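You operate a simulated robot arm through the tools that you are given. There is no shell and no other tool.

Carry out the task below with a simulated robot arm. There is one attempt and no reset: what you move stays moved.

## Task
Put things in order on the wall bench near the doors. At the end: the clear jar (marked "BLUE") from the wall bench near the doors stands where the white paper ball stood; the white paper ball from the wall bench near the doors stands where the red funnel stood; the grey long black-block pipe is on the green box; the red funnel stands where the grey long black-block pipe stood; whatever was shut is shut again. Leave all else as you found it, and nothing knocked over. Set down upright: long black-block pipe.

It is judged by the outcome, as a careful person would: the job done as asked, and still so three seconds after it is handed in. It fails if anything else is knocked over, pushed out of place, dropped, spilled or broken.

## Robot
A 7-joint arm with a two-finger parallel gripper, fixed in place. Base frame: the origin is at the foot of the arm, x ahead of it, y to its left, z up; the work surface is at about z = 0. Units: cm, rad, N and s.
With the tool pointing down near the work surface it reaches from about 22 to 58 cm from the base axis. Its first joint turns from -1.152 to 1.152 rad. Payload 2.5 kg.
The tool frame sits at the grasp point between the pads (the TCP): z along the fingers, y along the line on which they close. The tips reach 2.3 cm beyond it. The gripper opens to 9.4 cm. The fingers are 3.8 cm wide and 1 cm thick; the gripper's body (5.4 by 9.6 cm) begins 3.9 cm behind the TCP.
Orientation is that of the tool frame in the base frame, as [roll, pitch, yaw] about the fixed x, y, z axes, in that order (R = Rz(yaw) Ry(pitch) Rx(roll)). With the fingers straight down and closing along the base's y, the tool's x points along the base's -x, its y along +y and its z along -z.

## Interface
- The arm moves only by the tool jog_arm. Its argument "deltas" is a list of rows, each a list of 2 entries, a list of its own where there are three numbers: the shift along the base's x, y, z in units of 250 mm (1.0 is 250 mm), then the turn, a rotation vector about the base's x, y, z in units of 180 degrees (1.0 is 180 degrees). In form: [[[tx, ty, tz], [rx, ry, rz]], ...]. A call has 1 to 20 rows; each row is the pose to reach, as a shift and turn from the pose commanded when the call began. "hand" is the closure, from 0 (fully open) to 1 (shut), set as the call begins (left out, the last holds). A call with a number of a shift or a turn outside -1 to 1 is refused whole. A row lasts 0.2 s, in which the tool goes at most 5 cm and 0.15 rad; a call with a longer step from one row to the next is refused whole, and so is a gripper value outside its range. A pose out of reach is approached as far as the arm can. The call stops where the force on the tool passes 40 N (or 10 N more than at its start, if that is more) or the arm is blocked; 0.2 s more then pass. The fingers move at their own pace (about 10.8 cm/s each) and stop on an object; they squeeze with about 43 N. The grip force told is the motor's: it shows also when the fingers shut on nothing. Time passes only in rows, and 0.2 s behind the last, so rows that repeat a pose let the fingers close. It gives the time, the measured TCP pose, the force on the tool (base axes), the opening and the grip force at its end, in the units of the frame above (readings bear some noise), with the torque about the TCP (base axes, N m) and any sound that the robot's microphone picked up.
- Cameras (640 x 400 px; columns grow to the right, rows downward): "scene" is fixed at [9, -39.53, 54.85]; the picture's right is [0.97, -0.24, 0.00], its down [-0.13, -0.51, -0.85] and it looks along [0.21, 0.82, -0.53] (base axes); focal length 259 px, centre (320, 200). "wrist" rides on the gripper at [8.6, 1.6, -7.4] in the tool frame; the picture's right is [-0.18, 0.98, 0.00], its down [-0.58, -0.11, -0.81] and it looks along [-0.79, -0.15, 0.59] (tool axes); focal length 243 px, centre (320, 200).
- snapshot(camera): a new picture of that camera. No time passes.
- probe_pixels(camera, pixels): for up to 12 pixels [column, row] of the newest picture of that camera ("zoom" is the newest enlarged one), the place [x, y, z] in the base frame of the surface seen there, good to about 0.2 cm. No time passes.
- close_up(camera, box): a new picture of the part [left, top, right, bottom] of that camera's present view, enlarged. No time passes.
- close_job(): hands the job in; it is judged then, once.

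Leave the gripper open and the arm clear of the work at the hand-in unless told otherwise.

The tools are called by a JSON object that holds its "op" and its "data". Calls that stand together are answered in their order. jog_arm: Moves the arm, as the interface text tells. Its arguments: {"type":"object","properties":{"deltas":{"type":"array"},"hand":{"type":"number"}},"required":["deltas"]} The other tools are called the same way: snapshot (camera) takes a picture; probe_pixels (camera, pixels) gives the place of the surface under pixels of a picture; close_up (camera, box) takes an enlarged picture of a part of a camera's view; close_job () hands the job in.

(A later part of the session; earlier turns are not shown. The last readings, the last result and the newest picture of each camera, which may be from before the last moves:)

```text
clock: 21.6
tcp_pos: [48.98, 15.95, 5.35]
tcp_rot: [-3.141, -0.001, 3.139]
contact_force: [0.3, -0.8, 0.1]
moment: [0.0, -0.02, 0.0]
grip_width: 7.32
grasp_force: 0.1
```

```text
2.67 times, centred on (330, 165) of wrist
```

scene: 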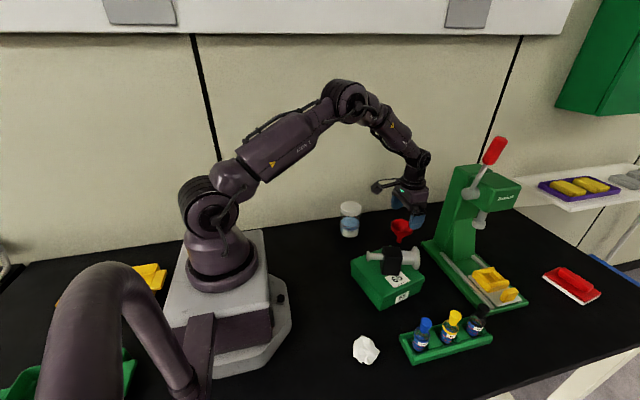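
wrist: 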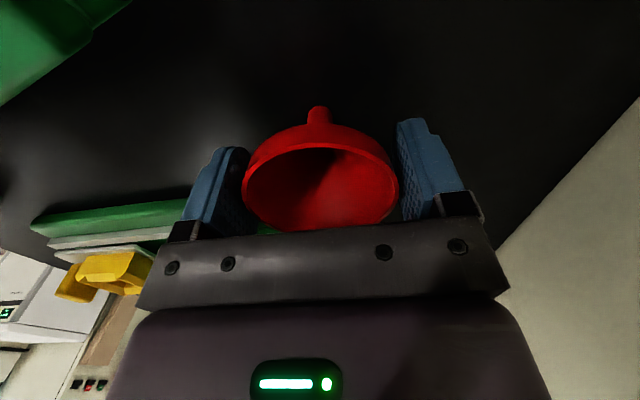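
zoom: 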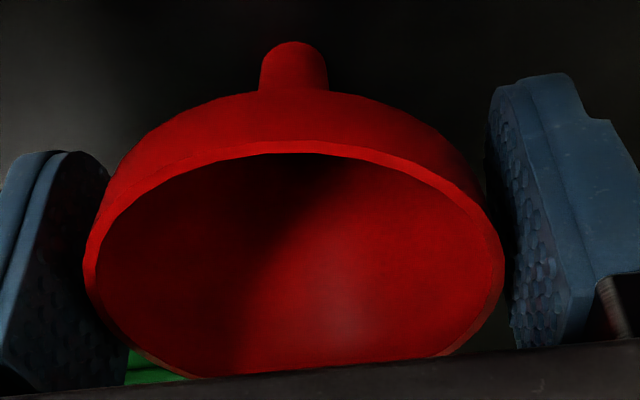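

Opening is 7.32 and both sides look near the rim. I'll probe the remaining gaps on each side.

{"op": "probe_pixels", "data": {"camera": "zoom", "pixels": [[60, 250], [80, 220], [70, 320], [520, 200], [540, 280], [515, 150], [90, 285], [95, 300], [502, 260], [500, 230], [90, 250], [495, 290]]}}

```text
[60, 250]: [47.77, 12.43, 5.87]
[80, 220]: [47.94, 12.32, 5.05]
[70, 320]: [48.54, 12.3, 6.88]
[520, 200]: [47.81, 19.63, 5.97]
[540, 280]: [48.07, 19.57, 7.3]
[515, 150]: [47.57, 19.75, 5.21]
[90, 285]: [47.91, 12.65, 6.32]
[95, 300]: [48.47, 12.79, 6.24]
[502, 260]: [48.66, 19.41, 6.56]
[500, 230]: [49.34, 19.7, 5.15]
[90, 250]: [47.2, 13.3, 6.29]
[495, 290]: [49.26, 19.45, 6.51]
```

Pads at 12.35 and 19.65, rim from 12.65 to 19.42, so it's centred within about 0.05. Closing now.

{"op": "jog_arm", "data": {"deltas": [[[0, 0, 0], [0, 0, 0]], [[0, 0, 0], [0, 0, 0]], [[0, 0, 0], [0, 0, 0]]], "hand": 1}}

{"op": "close_up", "data": {"camera": "wrist", "box": [220, 90, 440, 240]}}

```text
clock: 22.4
tcp_pos: [49.03, 15.97, 5.4]
tcp_rot: [3.14, -0.001, 3.138]
contact_force: [-0.6, 0.0, 1.2]
moment: [0.02, 0.0, 0.01]
grip_width: 6.68
grasp_force: 43.0
```

```text
2.67 times, centred on (330, 165) of wrist
```

zoom: 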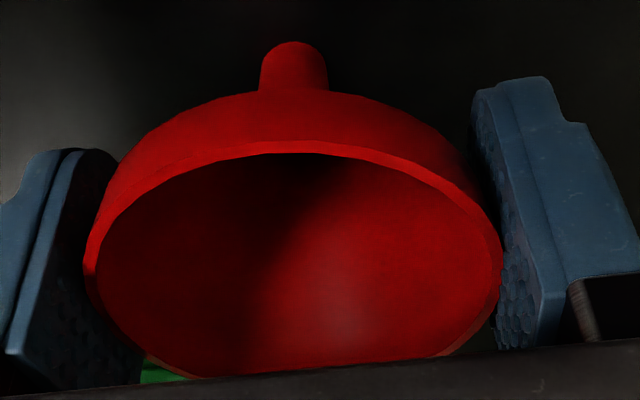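

The rim is held at 6.68 cm with 43 N and the funnel stayed upright. I'll lift gently 1.5 cm first and check for slipping.

{"op": "jog_arm", "data": {"deltas": [[[0, 0, 0.01], [0, 0, 0]], [[0, 0, 0.02], [0, 0, 0]], [[0, 0, 0.035], [0, 0, 0]], [[0, 0, 0.05], [0, 0, 0]], [[0, 0, 0.06], [0, 0, 0]], [[0, 0, 0.06], [0, 0, 0]]]}}

{"op": "close_up", "data": {"camera": "wrist", "box": [220, 90, 440, 240]}}

{"op": "close_up", "data": {"camera": "scene", "box": [360, 170, 456, 260]}}

```text
clock: 23.9
tcp_pos: [48.88, 16.04, 6.85]
tcp_rot: [3.142, -0.001, 3.14]
contact_force: [-0.1, 0.9, -0.3]
moment: [0.02, 0.01, -0.01]
grip_width: 6.67
grasp_force: 43.3
```

```text
2.67 times, centred on (330, 165) of wrist
```

zoom: 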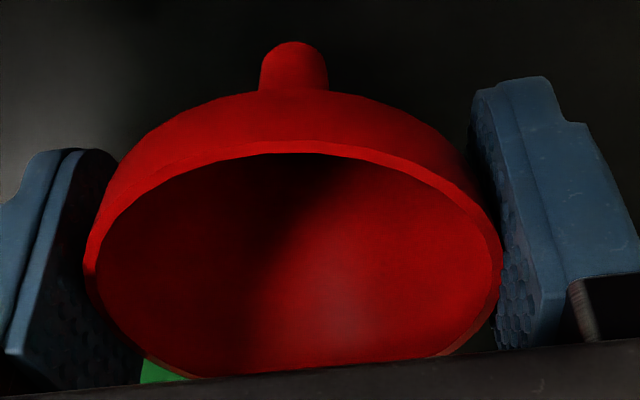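

```text
4.44 times, centred on (408, 215) of scene
```

zoom: 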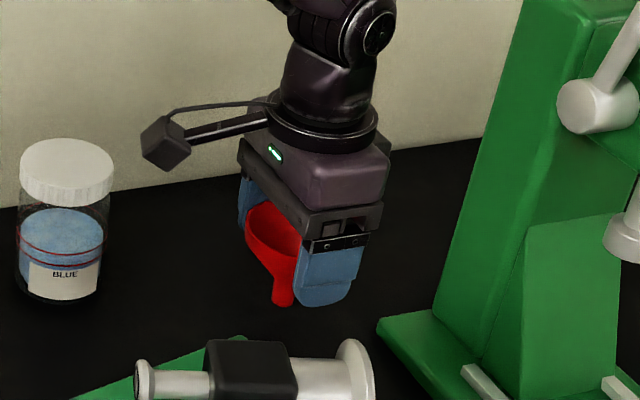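

There's no slip: the funnel sits in the same place relative to the pads. Its spout end is about 5.4 cm below the TCP. I'll raise it to z ≈ 18 and go partway toward the pipe's old spot, passing above jar height.

{"op": "jog_arm", "data": {"deltas": [[[0, 0, 0.06], [0, 0, 0]], [[0, 0, 0.14], [0, 0, 0]], [[0, 0, 0.22], [0, 0, 0]], [[0, 0, 0.3], [0, 0, 0]], [[0, 0, 0.38], [0, 0, 0]], [[-0.02, 0, 0.43], [0, 0, 0]], [[-0.07, 0.005, 0.446], [0, 0, 0]], [[-0.14, 0.01, 0.446], [0, 0, 0]], [[-0.22, 0.015, 0.446], [0, 0, 0]], [[-0.3, 0.02, 0.446], [0, 0, 0]], [[-0.38, 0.025, 0.446], [0, 0, 0]], [[-0.46, 0.03, 0.446], [0, 0, 0]], [[-0.54, 0.035, 0.446], [0, 0, 0]], [[-0.6, 0.04, 0.446], [0, 0, 0]], [[-0.62, 0.04, 0.446], [0, 0, 0]], [[-0.62, 0.04, 0.446], [0, 0, 0]]]}}

{"op": "snapshot", "data": {"camera": "scene"}}

{"op": "snapshot", "data": {"camera": "wrist"}}

```text
clock: 27.2
tcp_pos: [33.32, 16.97, 18.0]
tcp_rot: [3.14, -0.002, 3.139]
contact_force: [0.1, 0.7, 0.1]
moment: [0.0, -0.01, -0.02]
grip_width: 6.67
grasp_force: 42.6
```

```text
taken
```

scene: 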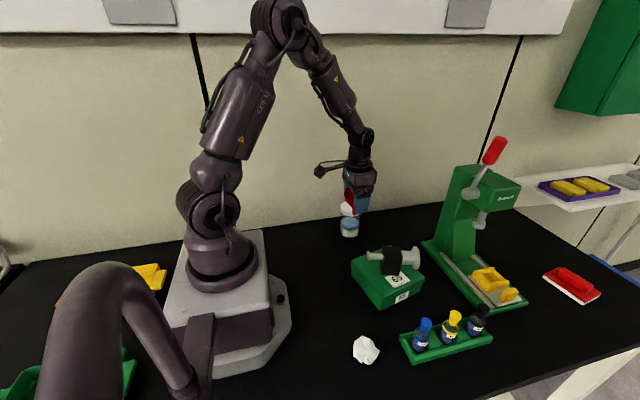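

```text
taken
```

wrist: 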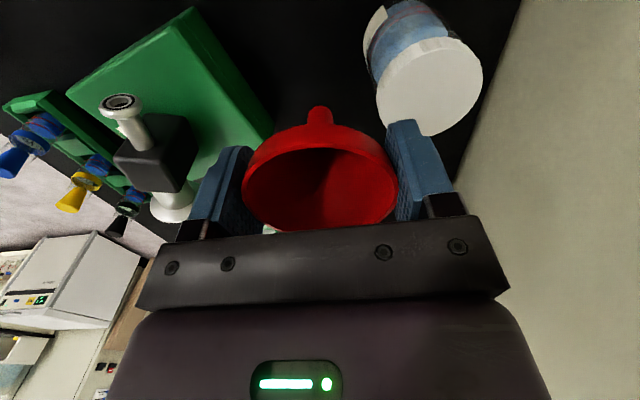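

The funnel is still held level and the jar is clear. I'll continue to above the pipe's old spot (20.87, 18.0).

{"op": "jog_arm", "data": {"deltas": [[[-0.03, 0.003, 0], [0, 0, 0]], [[-0.1, 0.008, 0], [0, 0, 0]], [[-0.18, 0.014, 0], [0, 0, 0]], [[-0.26, 0.021, 0], [0, 0, 0]], [[-0.34, 0.028, 0], [0, 0, 0]], [[-0.42, 0.034, 0], [0, 0, 0]], [[-0.475, 0.039, 0], [0, 0, 0]], [[-0.498, 0.041, 0], [0, 0, 0]], [[-0.498, 0.041, 0], [0, 0, 0]], [[-0.498, 0.041, 0], [0, 0, 0]]]}}

{"op": "snapshot", "data": {"camera": "wrist"}}

```text
clock: 29.4
tcp_pos: [21.12, 18.05, 18.2]
tcp_rot: [-3.14, -0.001, 3.141]
contact_force: [-0.3, -0.2, -0.8]
moment: [0.0, 0.04, -0.02]
grip_width: 6.67
grasp_force: 42.6
```

```text
taken
```

wrist: 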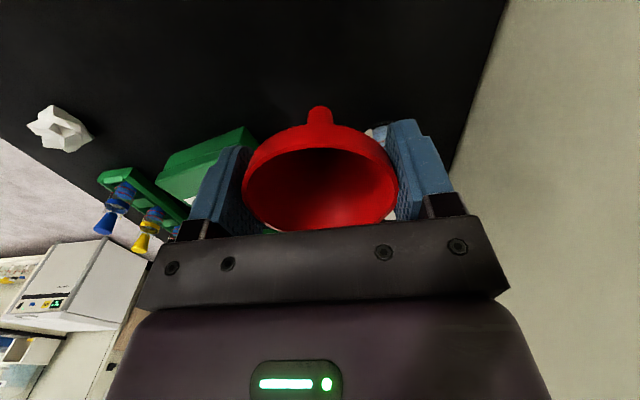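

I'm above the spot at (21.12, 18.05, 18.2). I'll lower it to about z = 6.6 with a small x trim, then check.

{"op": "jog_arm", "data": {"deltas": [[[-0.008, 0, -0.05], [0, 0, 0]], [[-0.008, 0, -0.13], [0, 0, 0]], [[-0.008, 0, -0.21], [0, 0, 0]], [[-0.008, 0, -0.29], [0, 0, 0]], [[-0.008, 0, -0.36], [0, 0, 0]], [[-0.008, 0, -0.42], [0, 0, 0]], [[-0.008, 0, -0.455], [0, 0, 0]], [[-0.008, 0, -0.464], [0, 0, 0]], [[-0.008, 0, -0.464], [0, 0, 0]]]}}

{"op": "close_up", "data": {"camera": "scene", "box": [264, 180, 360, 260]}}

{"op": "close_up", "data": {"camera": "wrist", "box": [220, 90, 440, 240]}}

```text
clock: 31.4
tcp_pos: [20.75, 18.07, 6.24]
tcp_rot: [-3.141, -0.001, 3.14]
contact_force: [0.7, 0.8, -0.6]
moment: [0.0, -0.01, 0.03]
grip_width: 6.68
grasp_force: 42.5
```

```text
5.00 times, centred on (312, 220) of scene
```

zoom: 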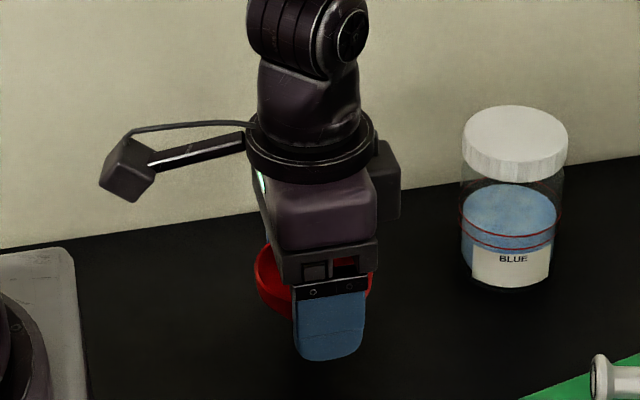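

```text
2.67 times, centred on (330, 165) of wrist
```

zoom: 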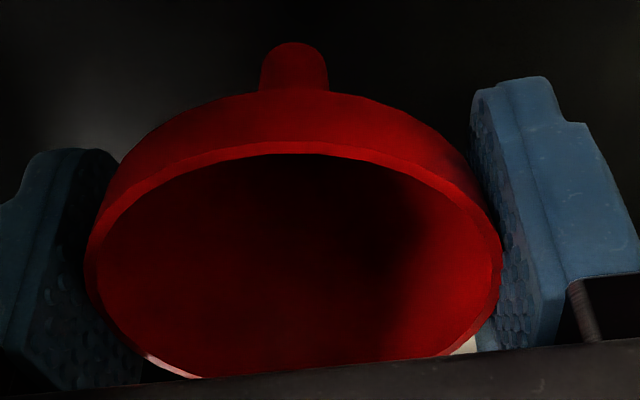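

z reads 6.24 with the funnel unchanged in the grip, so the spout is about 0.8 cm above the bench. I'll go down 0.6 cm, then in fine steps.

{"op": "jog_arm", "data": {"deltas": [[[0.002, -0.002, -0.012], [0, 0, 0]], [[0.002, -0.002, -0.024], [0, 0, 0]], [[0.002, -0.002, -0.024], [0, 0, 0]], [[0.002, -0.002, -0.024], [0, 0, 0]]]}}

{"op": "close_up", "data": {"camera": "wrist", "box": [220, 90, 440, 240]}}

```text
clock: 32.5
tcp_pos: [21.03, 17.98, 5.67]
tcp_rot: [3.141, -0.002, 3.137]
contact_force: [-0.9, 0.3, -0.5]
moment: [0.0, 0.0, 0.01]
grip_width: 6.66
grasp_force: 43.1
```

```text
2.67 times, centred on (330, 165) of wrist
```

zoom: 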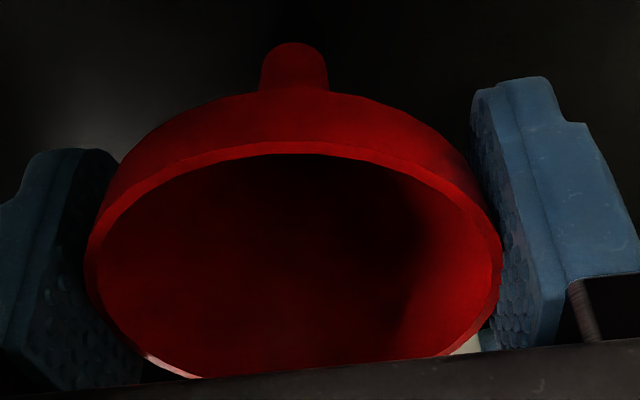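

Now z is 5.67 with no contact yet. I'll lower in 0.5 mm steps and watch the force.

{"op": "jog_arm", "data": {"deltas": [[[0, 0, -0.003], [0, 0, 0]], [[0, 0, -0.006], [0, 0, 0]], [[0, 0, -0.006], [0, 0, 0]]]}}

{"op": "jog_arm", "data": {"deltas": [[[0, 0, -0.002], [0, 0, 0]], [[0, 0, -0.002], [0, 0, 0]]]}}

{"op": "jog_arm", "data": {"deltas": [[[0, 0, -0.002], [0, 0, 0]], [[0, 0, -0.002], [0, 0, 0]]]}}

```text
clock: 33.2
tcp_pos: [20.73, 18.03, 5.59]
tcp_rot: [-3.14, -0.001, 3.141]
contact_force: [-0.1, 0.2, 1.0]
moment: [0.01, -0.01, -0.01]
grip_width: 6.66
grasp_force: 42.4
```

```text
clock: 33.9
tcp_pos: [20.78, 18.08, 5.45]
tcp_rot: [3.142, -0.002, 3.14]
contact_force: [0.0, -0.2, 0.5]
moment: [0.03, -0.01, -0.01]
grip_width: 6.64
grasp_force: 43.0
```

```text
clock: 34.5
tcp_pos: [20.86, 18.07, 5.58]
tcp_rot: [-3.141, -0.003, 3.141]
contact_force: [0.0, 0.1, -0.2]
moment: [-0.01, -0.01, -0.01]
grip_width: 6.67
grasp_force: 43.1
```

No contact yet, and the z readings scatter by about 0.1. I'll continue in half-millimetre steps.

{"op": "jog_arm", "data": {"deltas": [[[0, 0, -0.002], [0, 0, 0]], [[0, 0, -0.002], [0, 0, 0]]]}}

{"op": "jog_arm", "data": {"deltas": [[[0, 0, -0.002], [0, 0, 0]], [[0, 0, -0.002], [0, 0, 0]]]}}

{"op": "close_up", "data": {"camera": "wrist", "box": [220, 90, 440, 240]}}

```text
clock: 35.0
tcp_pos: [20.85, 18.23, 5.46]
tcp_rot: [3.141, -0.002, 3.141]
contact_force: [-0.3, -1.0, -0.4]
moment: [-0.01, -0.04, 0.02]
grip_width: 6.65
grasp_force: 43.4
```

```text
clock: 35.6
tcp_pos: [20.83, 18.16, 5.52]
tcp_rot: [3.14, -0.002, 3.138]
contact_force: [0.3, -0.7, -0.8]
moment: [0.0, -0.03, 0.04]
grip_width: 6.65
grasp_force: 43.4
```

```text
2.67 times, centred on (330, 165) of wrist
```

zoom: 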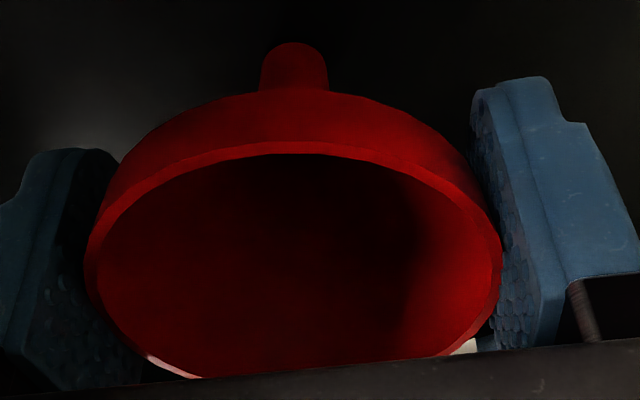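

Still no contact. I'll probe the spout's end and the bench just beyond it to see the remaining gap.

{"op": "probe_pixels", "data": {"camera": "zoom", "pixels": [[295, 46], [285, 50], [305, 50], [295, 56], [295, 70], [295, 36], [270, 46], [105, 200], [495, 230], [300, 145]]}}

{"op": "jog_arm", "data": {"deltas": [[[0, 0, -0.002], [0, 0, 0]], [[0, 0, -0.002], [0, 0, 0]]]}}

{"op": "jog_arm", "data": {"deltas": [[[0, 0, -0.002], [0, 0, 0]], [[0, 0, -0.002], [0, 0, 0]]]}}

```text
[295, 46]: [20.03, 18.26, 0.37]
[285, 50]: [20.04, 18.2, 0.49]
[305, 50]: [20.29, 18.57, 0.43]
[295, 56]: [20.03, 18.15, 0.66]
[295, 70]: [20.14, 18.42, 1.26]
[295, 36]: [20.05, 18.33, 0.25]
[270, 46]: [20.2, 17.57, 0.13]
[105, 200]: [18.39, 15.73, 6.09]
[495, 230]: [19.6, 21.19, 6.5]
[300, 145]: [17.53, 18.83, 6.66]
```

```text
clock: 36.2
tcp_pos: [20.77, 18.18, 5.5]
tcp_rot: [-3.142, -0.003, 3.141]
contact_force: [0.1, -0.4, 0.2]
moment: [0.0, 0.0, 0.0]
grip_width: 6.67
grasp_force: 43.2
```

```text
clock: 36.9
tcp_pos: [20.7, 18.07, 5.42]
tcp_rot: [-3.141, -0.002, 3.138]
contact_force: [0.1, -0.4, -0.6]
moment: [0.03, 0.0, 0.01]
grip_width: 6.63
grasp_force: 42.7
```

The spout tip is within about 1–2 mm of the bench. More half-millimetre steps.

{"op": "jog_arm", "data": {"deltas": [[[0, -0.004, -0.002], [0, 0, 0]], [[0, -0.004, -0.002], [0, 0, 0]]]}}

{"op": "jog_arm", "data": {"deltas": [[[0, 0, -0.002], [0, 0, 0]], [[0, 0, -0.002], [0, 0, 0]]]}}

{"op": "jog_arm", "data": {"deltas": [[[0, 0, -0.002], [0, 0, 0]], [[0, 0, -0.002], [0, 0, 0]]]}}

```text
clock: 37.5
tcp_pos: [20.76, 17.87, 5.35]
tcp_rot: [3.141, -0.003, 3.138]
contact_force: [-0.3, 0.7, 0.0]
moment: [0.03, -0.01, -0.02]
grip_width: 6.67
grasp_force: 42.5
```

```text
clock: 38.0
tcp_pos: [20.85, 18.0, 5.27]
tcp_rot: [-3.14, -0.002, 3.139]
contact_force: [-2.8, -1.8, 13.5]
moment: [-0.18, 0.14, 0.04]
grip_width: 6.65
grasp_force: 43.6
```

```text
clock: 38.6
tcp_pos: [20.85, 18.04, 5.27]
tcp_rot: [3.14, 0.002, 3.139]
contact_force: [-5.9, -0.7, 31.2]
moment: [-0.12, 0.28, 0.07]
grip_width: 6.65
grasp_force: 43.1
```

Contact, now 31 N from one step too many. I'll back off about 0.8 mm to unload, then read.

{"op": "jog_arm", "data": {"deltas": [[[0, 0, 0.003], [0, 0, 0]], [[0, 0, 0.003], [0, 0, 0]]]}}

{"op": "close_up", "data": {"camera": "wrist", "box": [220, 90, 440, 240]}}

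```text
clock: 39.2
tcp_pos: [20.91, 17.9, 5.27]
tcp_rot: [-3.14, -0.002, 3.138]
contact_force: [0.0, 0.5, -0.2]
moment: [0.0, -0.01, -0.04]
grip_width: 6.65
grasp_force: 43.0
```

```text
2.67 times, centred on (330, 165) of wrist
```

zoom: 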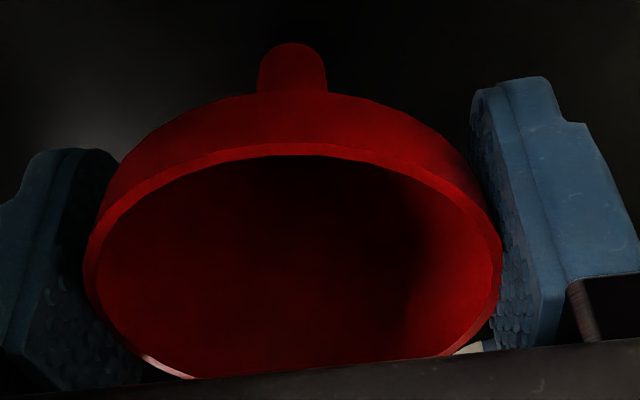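

Force is back to zero and the spout is at the bench. I'll open the hand partway, to 7.3 cm, and look.

{"op": "jog_arm", "data": {"deltas": [[[0, 0, 0], [0, 0, 0]], [[0, 0, 0], [0, 0, 0]], [[0, 0, 0], [0, 0, 0]]], "hand": 0.22}}

{"op": "close_up", "data": {"camera": "wrist", "box": [220, 90, 440, 240]}}

{"op": "close_up", "data": {"camera": "scene", "box": [264, 180, 360, 260]}}

```text
clock: 40.0
tcp_pos: [20.91, 17.99, 5.25]
tcp_rot: [-3.141, -0.001, 3.139]
contact_force: [0.0, -0.4, -0.7]
moment: [0.0, 0.03, 0.02]
grip_width: 7.32
grasp_force: 0.1
```

```text
2.67 times, centred on (330, 165) of wrist
```

zoom: 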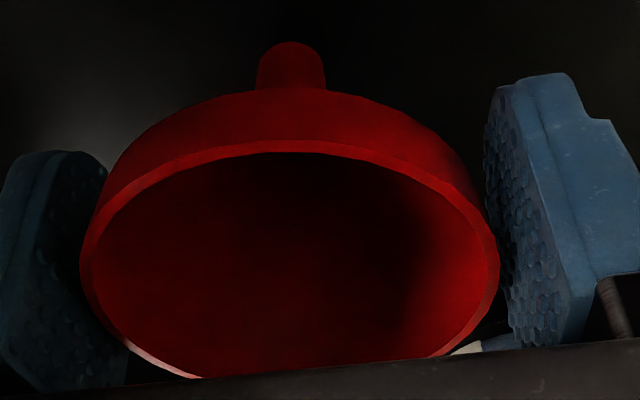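

```text
5.00 times, centred on (312, 220) of scene
```

zoom: 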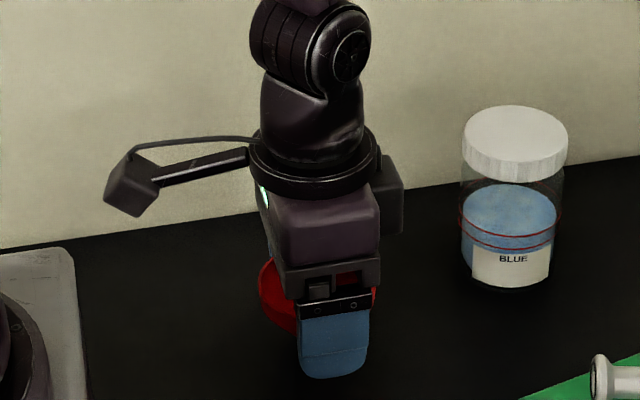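

The funnel stands on its own, upright between the pads. I'll open fully, hold, then rise straight up well clear.

{"op": "jog_arm", "data": {"deltas": [[[0, 0, 0], [0, 0, 0]], [[0, 0, 0], [0, 0, 0]], [[0, 0, 0.03], [0, 0, 0]], [[0, 0, 0.09], [0, 0, 0]], [[0, 0, 0.17], [0, 0, 0]], [[0, 0, 0.26], [0, 0, 0]], [[0, 0, 0.36], [0, 0, 0]], [[0, 0, 0.46], [0, 0, 0]], [[0, 0, 0.5], [0, 0, 0]], [[0, 0, 0.5], [0, 0, 0]]], "hand": 0}}

{"op": "snapshot", "data": {"camera": "wrist"}}

{"op": "snapshot", "data": {"camera": "scene"}}

{"op": "close_up", "data": {"camera": "scene", "box": [264, 190, 360, 270]}}

```text
clock: 42.2
tcp_pos: [20.89, 18.02, 17.73]
tcp_rot: [-3.141, -0.001, 3.138]
contact_force: [0.4, 0.6, -0.3]
moment: [-0.03, -0.01, 0.0]
grip_width: 9.4
grasp_force: 0.0
```

```text
taken
```

wrist: 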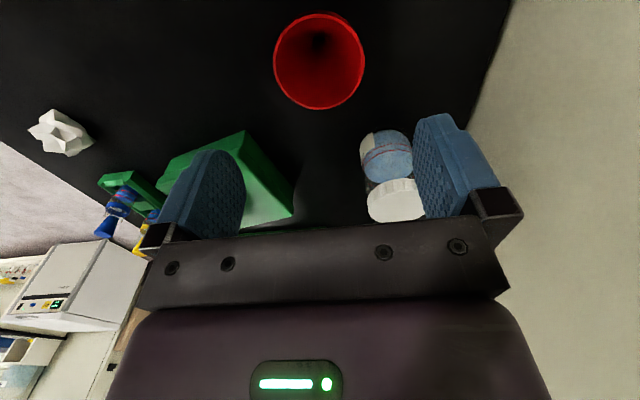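

```text
taken
```

scene: 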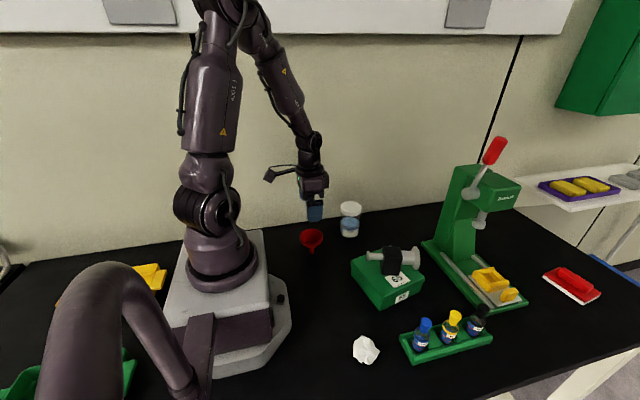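

```text
5.00 times, centred on (312, 230) of scene
```

zoom: 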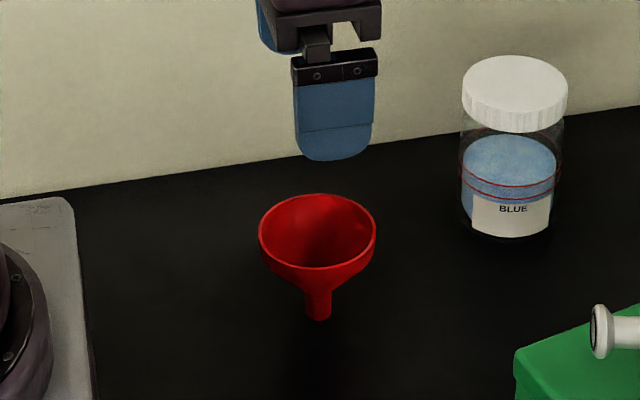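

The funnel stands upright on the pipe's old spot. Next is the paper ball near (24.5, −14.5). I'll swing there at z ≈ 18.5 on an arc around the arm's base, first half now.

{"op": "jog_arm", "data": {"deltas": [[[0.03, -0.05, 0.02], [0, 0, 0]], [[0.1, -0.15, 0.03], [0, 0, 0]], [[0.18, -0.27, 0.04], [0, 0, 0]], [[0.25, -0.4, 0.04], [0, 0, 0]], [[0.3, -0.54, 0.04], [0, 0, 0]], [[0.324, -0.68, 0.04], [0, 0, 0]], [[0.324, -0.82, 0.04], [0, 0, 0]], [[0.304, -0.95, 0.04], [0, 0, 0]], [[0.304, -0.95, 0.04], [0, 0, 0]]]}}

{"op": "jog_arm", "data": {"deltas": [[[-0.03, -0.08, 0], [0, 0, 0]], [[-0.08, -0.18, 0], [0, 0, 0]], [[-0.13, -0.28, 0], [0, 0, 0]], [[-0.16, -0.34, 0], [0, 0, 0]], [[-0.16, -0.34, 0], [0, 0, 0]]]}}

{"op": "snapshot", "data": {"camera": "wrist"}}

{"op": "snapshot", "data": {"camera": "scene"}}

```text
clock: 44.2
tcp_pos: [28.48, -5.84, 18.68]
tcp_rot: [3.141, -0.001, -3.141]
contact_force: [-0.3, 0.1, 0.3]
moment: [0.0, 0.01, 0.0]
grip_width: 9.37
grasp_force: 0.0
```

```text
clock: 45.5
tcp_pos: [24.47, -14.33, 18.95]
tcp_rot: [-3.142, -0.002, 3.14]
contact_force: [-0.6, -0.7, -0.6]
moment: [0.02, 0.04, 0.0]
grip_width: 9.39
grasp_force: 0.1
```

```text
taken
```

wrist: 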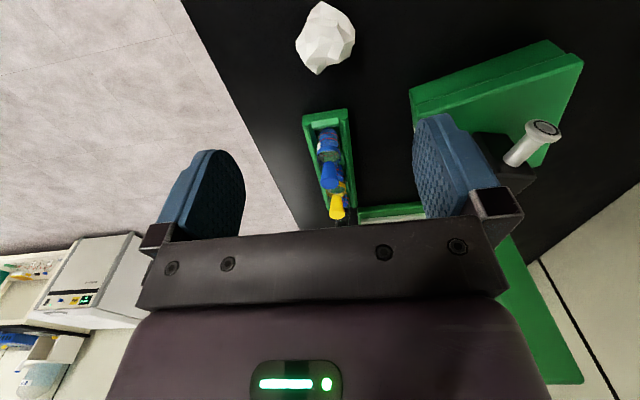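

```text
taken
```

scene: 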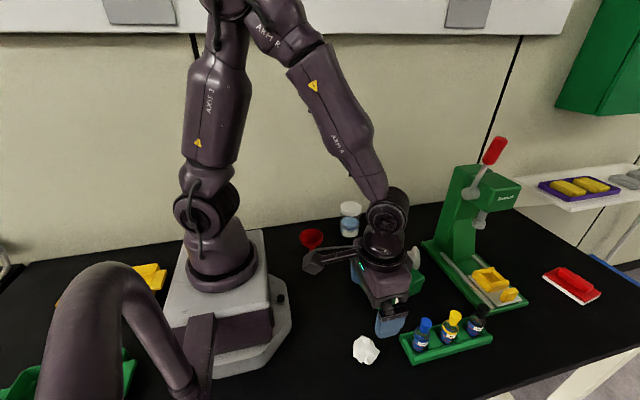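

The ball shows at (325,40) in the wrist view. I'll enlarge it and probe its outline.

{"op": "close_up", "data": {"camera": "wrist", "box": [277, 0, 373, 80]}}

{"op": "probe_pixels", "data": {"camera": "wrist", "pixels": [[298, 40], [298, 50], [317, 70], [335, 62], [352, 45], [350, 25], [335, 8], [320, 4], [305, 20], [325, 40], [318, 72], [325, 25]]}}

{"op": "probe_pixels", "data": {"camera": "scene", "pixels": [[354, 345], [353, 352], [358, 360], [366, 363], [378, 350], [372, 340], [362, 337], [365, 350], [375, 357], [412, 360], [402, 340]]}}

```text
5.00 times, centred on (325, 40) of wrist
```

zoom: 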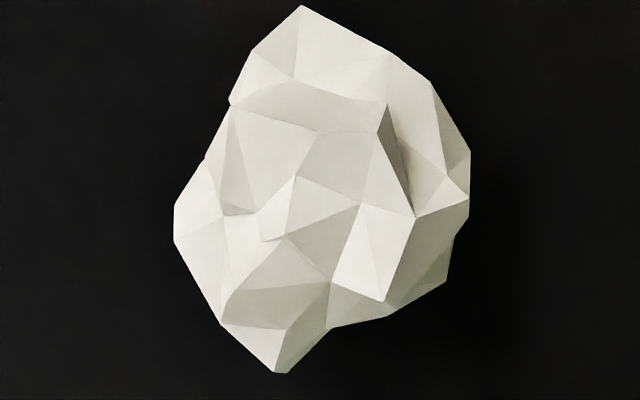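

```text
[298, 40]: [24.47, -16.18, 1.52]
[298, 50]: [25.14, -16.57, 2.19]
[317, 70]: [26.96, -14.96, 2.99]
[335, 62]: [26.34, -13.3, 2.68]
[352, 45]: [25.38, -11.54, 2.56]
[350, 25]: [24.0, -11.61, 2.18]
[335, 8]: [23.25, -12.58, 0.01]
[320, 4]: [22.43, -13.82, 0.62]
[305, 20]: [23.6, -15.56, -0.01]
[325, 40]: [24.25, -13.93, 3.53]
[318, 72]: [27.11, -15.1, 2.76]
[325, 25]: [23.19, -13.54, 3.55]
```

```text
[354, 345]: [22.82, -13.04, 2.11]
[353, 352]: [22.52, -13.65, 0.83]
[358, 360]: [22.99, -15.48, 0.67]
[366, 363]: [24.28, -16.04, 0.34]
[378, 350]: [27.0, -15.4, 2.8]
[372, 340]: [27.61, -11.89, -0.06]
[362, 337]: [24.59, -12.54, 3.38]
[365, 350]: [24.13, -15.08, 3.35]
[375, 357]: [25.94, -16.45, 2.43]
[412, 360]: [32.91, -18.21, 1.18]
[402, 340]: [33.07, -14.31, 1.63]
```

The ball spans about x 22.4–27.1, y −16.5 to −11.5, top z ≈ 3.7, with its centre near (24.65, −14.0). Closing along y meets its two side points. I'll go down to z ≈ 7 over it and check.

{"op": "jog_arm", "data": {"deltas": [[[0.005, 0.012, -0.08], [0, 0, 0]], [[0.005, 0.012, -0.18], [0, 0, 0]], [[0.005, 0.012, -0.28], [0, 0, 0]], [[0.005, 0.012, -0.38], [0, 0, 0]], [[0.005, 0.012, -0.46], [0, 0, 0]], [[0.005, 0.012, -0.478], [0, 0, 0]], [[0.005, 0.012, -0.478], [0, 0, 0]]], "hand": 0}}

{"op": "snapshot", "data": {"camera": "wrist"}}

{"op": "close_up", "data": {"camera": "wrist", "box": [220, 70, 440, 230]}}

```text
clock: 47.0
tcp_pos: [24.4, -14.02, 6.7]
tcp_rot: [3.141, -0.002, 3.137]
contact_force: [0.3, -0.9, -0.8]
moment: [0.0, 0.01, 0.0]
grip_width: 9.39
grasp_force: 0.1
```

```text
taken
```

wrist: 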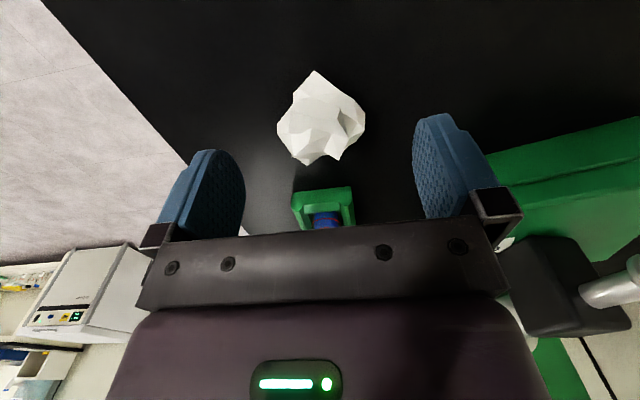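

```text
2.50 times, centred on (330, 150) of wrist
```

zoom: 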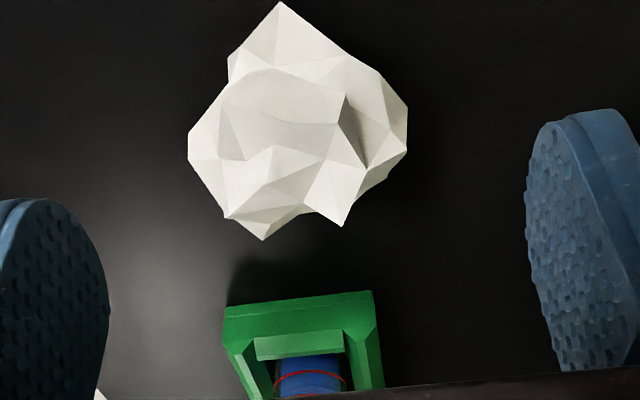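

I'm at (24.40, −14.02, 6.70). I'll probe the ball's side points and the pads to check centring.

{"op": "probe_pixels", "data": {"camera": "zoom", "pixels": [[192, 150], [195, 160], [225, 210], [262, 235], [342, 222], [404, 145], [402, 110], [375, 80], [282, 8], [232, 65], [60, 280], [560, 220]]}}

```text
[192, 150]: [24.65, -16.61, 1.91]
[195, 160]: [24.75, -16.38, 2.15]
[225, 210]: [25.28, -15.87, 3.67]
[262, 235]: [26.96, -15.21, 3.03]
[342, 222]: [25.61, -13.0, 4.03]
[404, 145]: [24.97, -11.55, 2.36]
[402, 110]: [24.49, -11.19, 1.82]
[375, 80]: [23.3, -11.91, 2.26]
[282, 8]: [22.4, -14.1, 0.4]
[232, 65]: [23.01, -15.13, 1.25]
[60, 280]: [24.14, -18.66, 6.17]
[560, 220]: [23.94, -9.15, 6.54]
```

Pads' midpoint is y −13.9 and the ball's midpoint is y −13.9, good. I'll trim x by +0.3 and go down to z ≈ 2.8, with the tips about 0.5 cm above the bench.

{"op": "jog_arm", "data": {"deltas": [[[0.012, 0, -0.04], [0, 0, 0]], [[0.012, 0, -0.09], [0, 0, 0]], [[0.012, 0, -0.13], [0, 0, 0]], [[0.012, 0, -0.154], [0, 0, 0]], [[0.012, 0, -0.154], [0, 0, 0]], [[0.012, 0, -0.154], [0, 0, 0]]], "hand": 0}}

{"op": "snapshot", "data": {"camera": "wrist"}}

{"op": "close_up", "data": {"camera": "scene", "box": [310, 290, 438, 390]}}

```text
clock: 48.5
tcp_pos: [24.85, -13.95, 3.0]
tcp_rot: [3.14, -0.002, 3.14]
contact_force: [0.2, -0.8, -0.7]
moment: [0.02, -0.01, -0.04]
grip_width: 9.41
grasp_force: 0.1
```

```text
taken
```

wrist: 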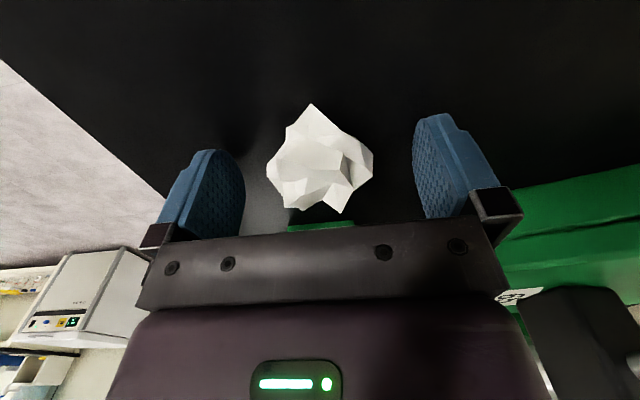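

```text
4.00 times, centred on (374, 340) of scene
```

zoom: 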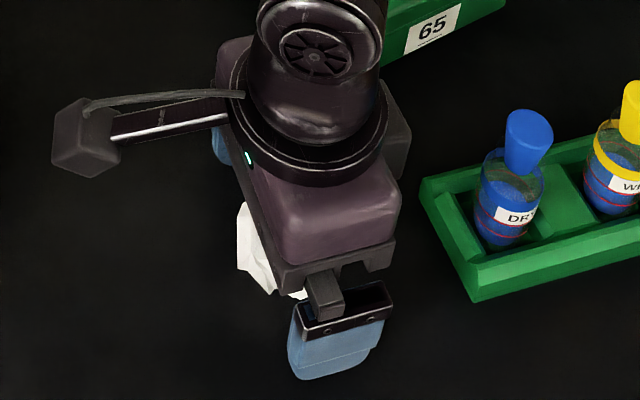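

The fingers straddle the ball without touching anything. Closing gently now, holding still.

{"op": "jog_arm", "data": {"deltas": [[[0, 0, 0], [0, 0, 0]], [[0, 0, 0], [0, 0, 0]], [[0, 0, 0], [0, 0, 0]]], "hand": 0.38}}

{"op": "jog_arm", "data": {"deltas": [[[0, 0, 0], [0, 0, 0]], [[0, 0, 0], [0, 0, 0]], [[0, 0, 0], [0, 0, 0]]], "hand": 1}}

{"op": "close_up", "data": {"camera": "wrist", "box": [220, 90, 440, 240]}}

```text
clock: 49.2
tcp_pos: [24.86, -13.95, 2.92]
tcp_rot: [-3.14, -0.002, 3.14]
contact_force: [0.0, 0.4, -0.1]
moment: [0.0, -0.03, 0.01]
grip_width: 5.81
grasp_force: 0.0
```

```text
clock: 50.0
tcp_pos: [24.77, -13.9, 2.89]
tcp_rot: [-3.141, -0.001, -3.141]
contact_force: [0.9, 1.4, 0.7]
moment: [0.01, 0.0, -0.03]
grip_width: 4.09
grasp_force: 43.1
```

```text
2.67 times, centred on (330, 165) of wrist
```

zoom: 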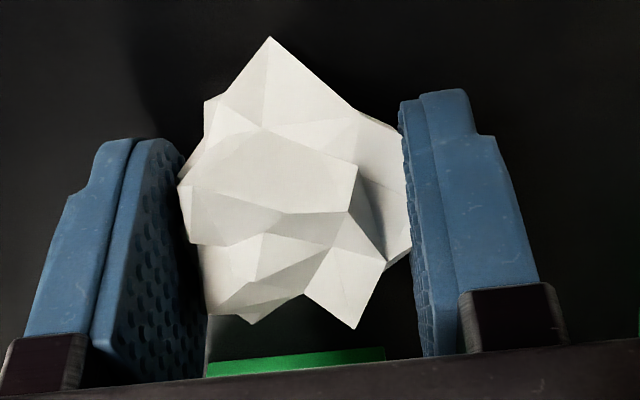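

The ball is held at 4.09 cm with 43 N. I'll lift slowly by 1.5 cm and check for slip.

{"op": "jog_arm", "data": {"deltas": [[[0, 0, 0.01], [0, 0, 0]], [[0, 0, 0.02], [0, 0, 0]], [[0, 0, 0.035], [0, 0, 0]], [[0, 0, 0.05], [0, 0, 0]], [[0, 0, 0.06], [0, 0, 0]], [[0, 0, 0.06], [0, 0, 0]]]}}

{"op": "close_up", "data": {"camera": "wrist", "box": [220, 90, 440, 240]}}

```text
clock: 51.5
tcp_pos: [24.72, -13.79, 4.54]
tcp_rot: [-3.141, -0.001, 3.139]
contact_force: [-0.4, -0.2, -0.3]
moment: [0.01, -0.01, -0.01]
grip_width: 4.21
grasp_force: 43.4
```

```text
2.67 times, centred on (330, 165) of wrist
```

zoom: 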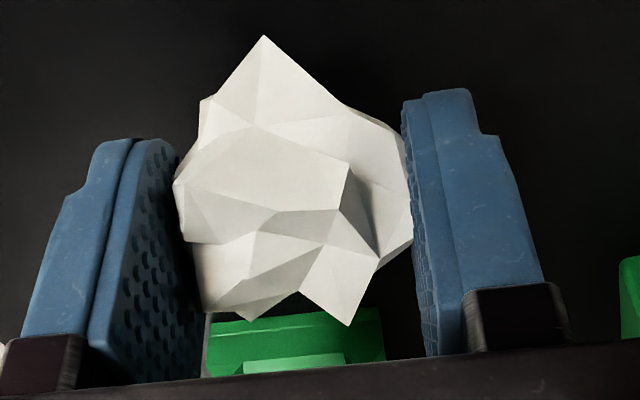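

The ball settled a little in the grip (4.21 cm) and is secure. I'll raise it to z ≈ 20 and start across toward the funnel's old spot, passing above the pipe.

{"op": "jog_arm", "data": {"deltas": [[[0, 0, 0.05], [0, 0, 0]], [[0, 0, 0.13], [0, 0, 0]], [[0, 0, 0.22], [0, 0, 0]], [[0, 0, 0.32], [0, 0, 0]], [[0, 0, 0.42], [0, 0, 0]], [[0, 0, 0.52], [0, 0, 0]], [[0, 0, 0.6], [0, 0, 0]], [[0.02, 0.025, 0.63], [0, 0, 0]], [[0.07, 0.085, 0.63], [0, 0, 0]], [[0.14, 0.17, 0.63], [0, 0, 0]], [[0.21, 0.26, 0.63], [0, 0, 0]], [[0.28, 0.345, 0.63], [0, 0, 0]], [[0.35, 0.43, 0.63], [0, 0, 0]], [[0.42, 0.517, 0.63], [0, 0, 0]], [[0.48, 0.59, 0.63], [0, 0, 0]], [[0.5, 0.616, 0.63], [0, 0, 0]], [[0.5, 0.616, 0.63], [0, 0, 0]]]}}

{"op": "snapshot", "data": {"camera": "wrist"}}

{"op": "snapshot", "data": {"camera": "scene"}}

```text
clock: 55.0
tcp_pos: [37.23, 1.26, 20.3]
tcp_rot: [3.141, -0.002, 3.139]
contact_force: [-0.6, 0.6, -0.6]
moment: [-0.02, -0.01, 0.0]
grip_width: 4.14
grasp_force: 42.8
```

```text
taken
```

wrist: 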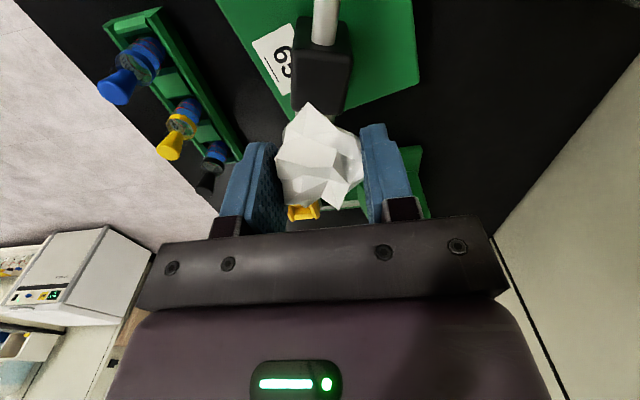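

```text
taken
```

scene: 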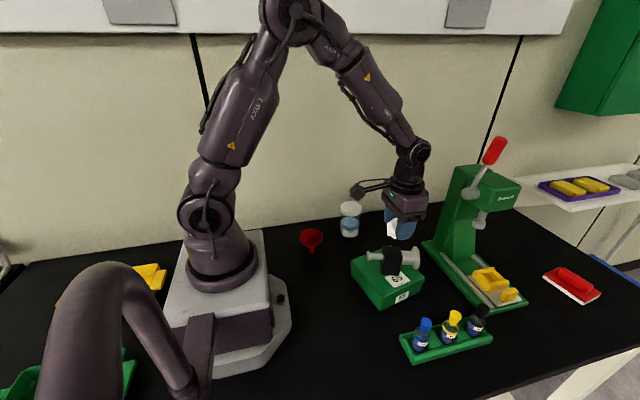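

The ball is secure and passing well above the pipe. I'll continue to above (48.9, 16.0) and lower to about z = 8.

{"op": "jog_arm", "data": {"deltas": [[[0.03, 0.038, 0], [0, 0, 0]], [[0.1, 0.126, 0], [0, 0, 0]], [[0.18, 0.227, 0], [0, 0, 0]], [[0.26, 0.328, 0], [0, 0, 0]], [[0.34, 0.43, 0], [0, 0, 0]], [[0.42, 0.53, 0], [0, 0, 0]], [[0.457, 0.578, 0], [0, 0, 0]], [[0.467, 0.59, -0.05], [0, 0, 0]], [[0.467, 0.59, -0.13], [0, 0, 0]], [[0.467, 0.59, -0.23], [0, 0, 0]], [[0.467, 0.59, -0.33], [0, 0, 0]], [[0.467, 0.59, -0.42], [0, 0, 0]], [[0.467, 0.59, -0.48], [0, 0, 0]], [[0.467, 0.59, -0.49], [0, 0, 0]], [[0.467, 0.59, -0.49], [0, 0, 0]]]}}

{"op": "snapshot", "data": {"camera": "wrist"}}

{"op": "close_up", "data": {"camera": "scene", "box": [360, 170, 456, 260]}}

```text
clock: 58.2
tcp_pos: [49.04, 16.14, 7.96]
tcp_rot: [-3.141, -0.002, 3.14]
contact_force: [0.9, -0.8, 0.6]
moment: [-0.02, -0.01, 0.0]
grip_width: 4.08
grasp_force: 42.9
```

```text
taken
```

wrist: 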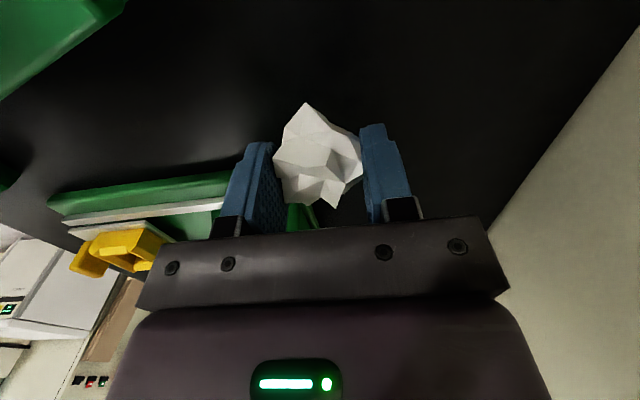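

```text
4.44 times, centred on (408, 215) of scene
```

zoom: 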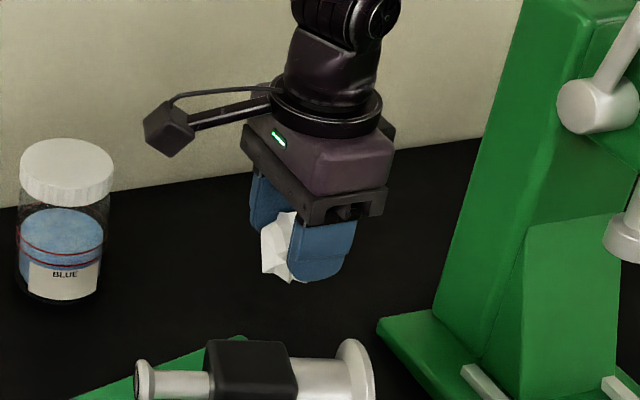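

I'm above the spot at (49.04, 16.14, 7.96). Lowering to about z = 3.3.

{"op": "jog_arm", "data": {"deltas": [[[-0.004, -0.004, -0.05], [0, 0, 0]], [[-0.004, -0.004, -0.11], [0, 0, 0]], [[-0.004, -0.004, -0.16], [0, 0, 0]], [[-0.004, -0.004, -0.182], [0, 0, 0]], [[-0.004, -0.004, -0.182], [0, 0, 0]], [[-0.004, -0.004, -0.182], [0, 0, 0]]]}}

{"op": "close_up", "data": {"camera": "wrist", "box": [220, 90, 440, 240]}}

{"op": "close_up", "data": {"camera": "scene", "box": [372, 200, 436, 260]}}

```text
clock: 59.6
tcp_pos: [49.0, 15.93, 3.4]
tcp_rot: [3.141, 0.003, 3.14]
contact_force: [-1.6, -1.4, 18.5]
moment: [-0.34, -0.03, -0.03]
grip_width: 4.05
grasp_force: 43.0
```

```text
2.67 times, centred on (330, 165) of wrist
```

zoom: 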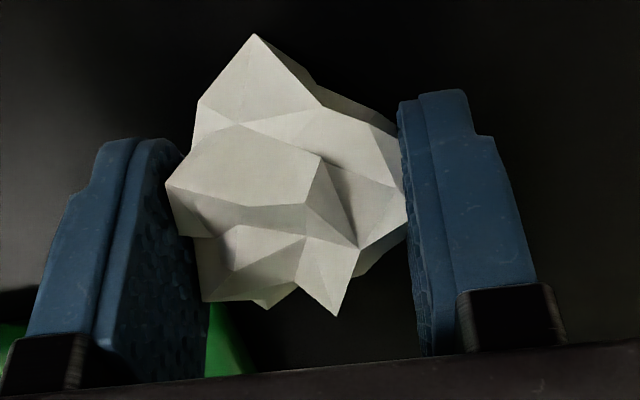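

```text
6.67 times, centred on (404, 230) of scene
```

zoom: 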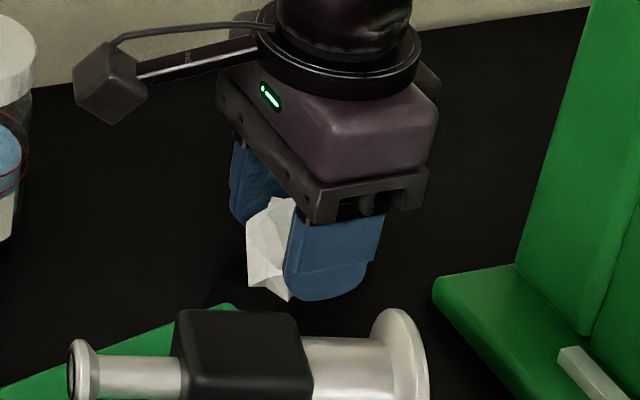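

The ball already touches the bench (18.5 N). I'll back off 0.6 mm and read.

{"op": "jog_arm", "data": {"deltas": [[[0, 0, 0.003], [0, 0, 0]], [[0, 0, 0.003], [0, 0, 0]]]}}

{"op": "close_up", "data": {"camera": "wrist", "box": [220, 90, 440, 240]}}

{"op": "probe_pixels", "data": {"camera": "zoom", "pixels": [[255, 45], [200, 110], [172, 190], [210, 290], [268, 300], [335, 305], [395, 230], [398, 150], [330, 95], [250, 190], [320, 170]]}}

```text
clock: 60.2
tcp_pos: [48.94, 16.1, 3.48]
tcp_rot: [-3.141, 0.002, 3.14]
contact_force: [2.0, 0.5, 18.0]
moment: [-0.27, -0.15, 0.03]
grip_width: 4.19
grasp_force: 42.7
```

```text
2.67 times, centred on (330, 165) of wrist
```

zoom: 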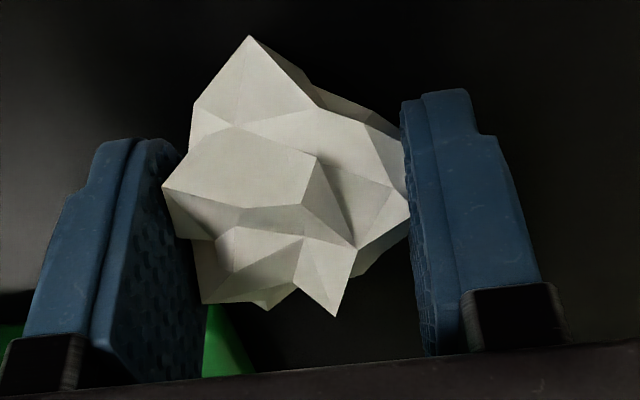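

```text
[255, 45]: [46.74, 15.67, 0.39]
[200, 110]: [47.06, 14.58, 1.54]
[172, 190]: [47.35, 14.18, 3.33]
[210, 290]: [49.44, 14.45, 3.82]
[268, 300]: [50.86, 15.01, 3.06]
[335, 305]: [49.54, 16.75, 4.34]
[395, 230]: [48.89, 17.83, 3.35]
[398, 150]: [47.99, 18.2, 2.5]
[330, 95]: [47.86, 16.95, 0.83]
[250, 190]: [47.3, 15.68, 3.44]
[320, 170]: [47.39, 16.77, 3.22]
```

Still 18 N, as the ball turns slightly in the grip. I'll back off another millimetre.

{"op": "jog_arm", "data": {"deltas": [[[0, 0, 0.004], [0, 0, 0]], [[0, 0, 0.004], [0, 0, 0]]]}}

```text
clock: 60.9
tcp_pos: [48.89, 15.94, 3.57]
tcp_rot: [-3.141, -0.003, 3.14]
contact_force: [-0.8, -1.0, 13.7]
moment: [-0.3, -0.06, -0.02]
grip_width: 4.2
grasp_force: 43.5
```

The bench is supporting the ball, so I can release. I'll open slowly to about 5 cm first so the ball stays caged while it settles.

{"op": "jog_arm", "data": {"deltas": [[[0, 0, 0], [0, 0, 0]], [[0, 0, 0], [0, 0, 0]], [[0, 0, 0], [0, 0, 0]]], "hand": 0.5}}

{"op": "close_up", "data": {"camera": "wrist", "box": [220, 90, 440, 240]}}

```text
clock: 61.6
tcp_pos: [48.9, 16.03, 3.49]
tcp_rot: [3.14, -0.001, 3.141]
contact_force: [-0.2, -0.4, -0.5]
moment: [0.02, 0.0, 0.01]
grip_width: 4.79
grasp_force: 34.5
```

```text
2.67 times, centred on (330, 165) of wrist
```

zoom: 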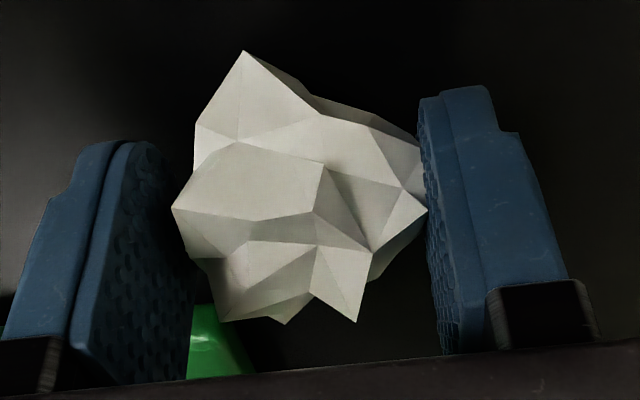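

The ball eased and is still touching the pads at 4.8 cm. I'll open a little more, then fully.

{"op": "jog_arm", "data": {"deltas": [[[0, 0, 0], [0, 0, 0]], [[0, 0, 0], [0, 0, 0]], [[0, 0, 0], [0, 0, 0]]], "hand": 0.4}}

{"op": "close_up", "data": {"camera": "wrist", "box": [220, 90, 440, 240]}}

{"op": "probe_pixels", "data": {"camera": "zoom", "pixels": [[245, 65], [200, 150], [180, 215], [230, 310], [285, 315], [350, 310], [420, 215], [410, 180], [330, 115], [250, 190], [320, 170], [60, 280]]}}

```text
clock: 62.5
tcp_pos: [48.91, 15.99, 3.45]
tcp_rot: [-3.14, -0.003, 3.14]
contact_force: [0.0, 0.6, -0.4]
moment: [-0.01, -0.05, -0.01]
grip_width: 5.63
grasp_force: 0.1
```

```text
2.67 times, centred on (330, 165) of wrist
```

zoom: 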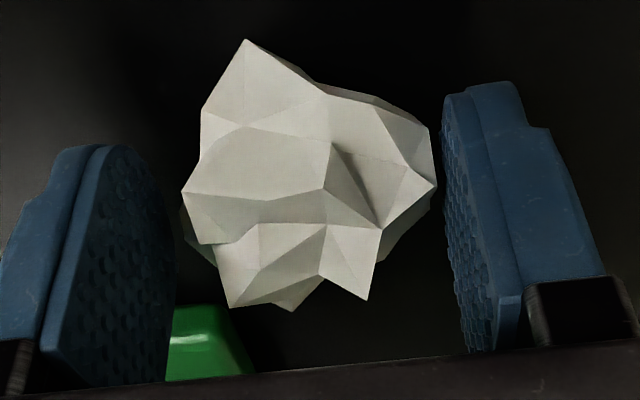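

```text
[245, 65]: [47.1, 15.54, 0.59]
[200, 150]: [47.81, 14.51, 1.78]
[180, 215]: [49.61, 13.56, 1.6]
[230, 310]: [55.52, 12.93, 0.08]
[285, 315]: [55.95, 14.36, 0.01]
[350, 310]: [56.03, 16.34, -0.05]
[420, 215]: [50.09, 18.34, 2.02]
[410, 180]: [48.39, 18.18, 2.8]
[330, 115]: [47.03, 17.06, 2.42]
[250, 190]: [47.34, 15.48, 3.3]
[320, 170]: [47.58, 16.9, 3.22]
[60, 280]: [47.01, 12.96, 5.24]
```

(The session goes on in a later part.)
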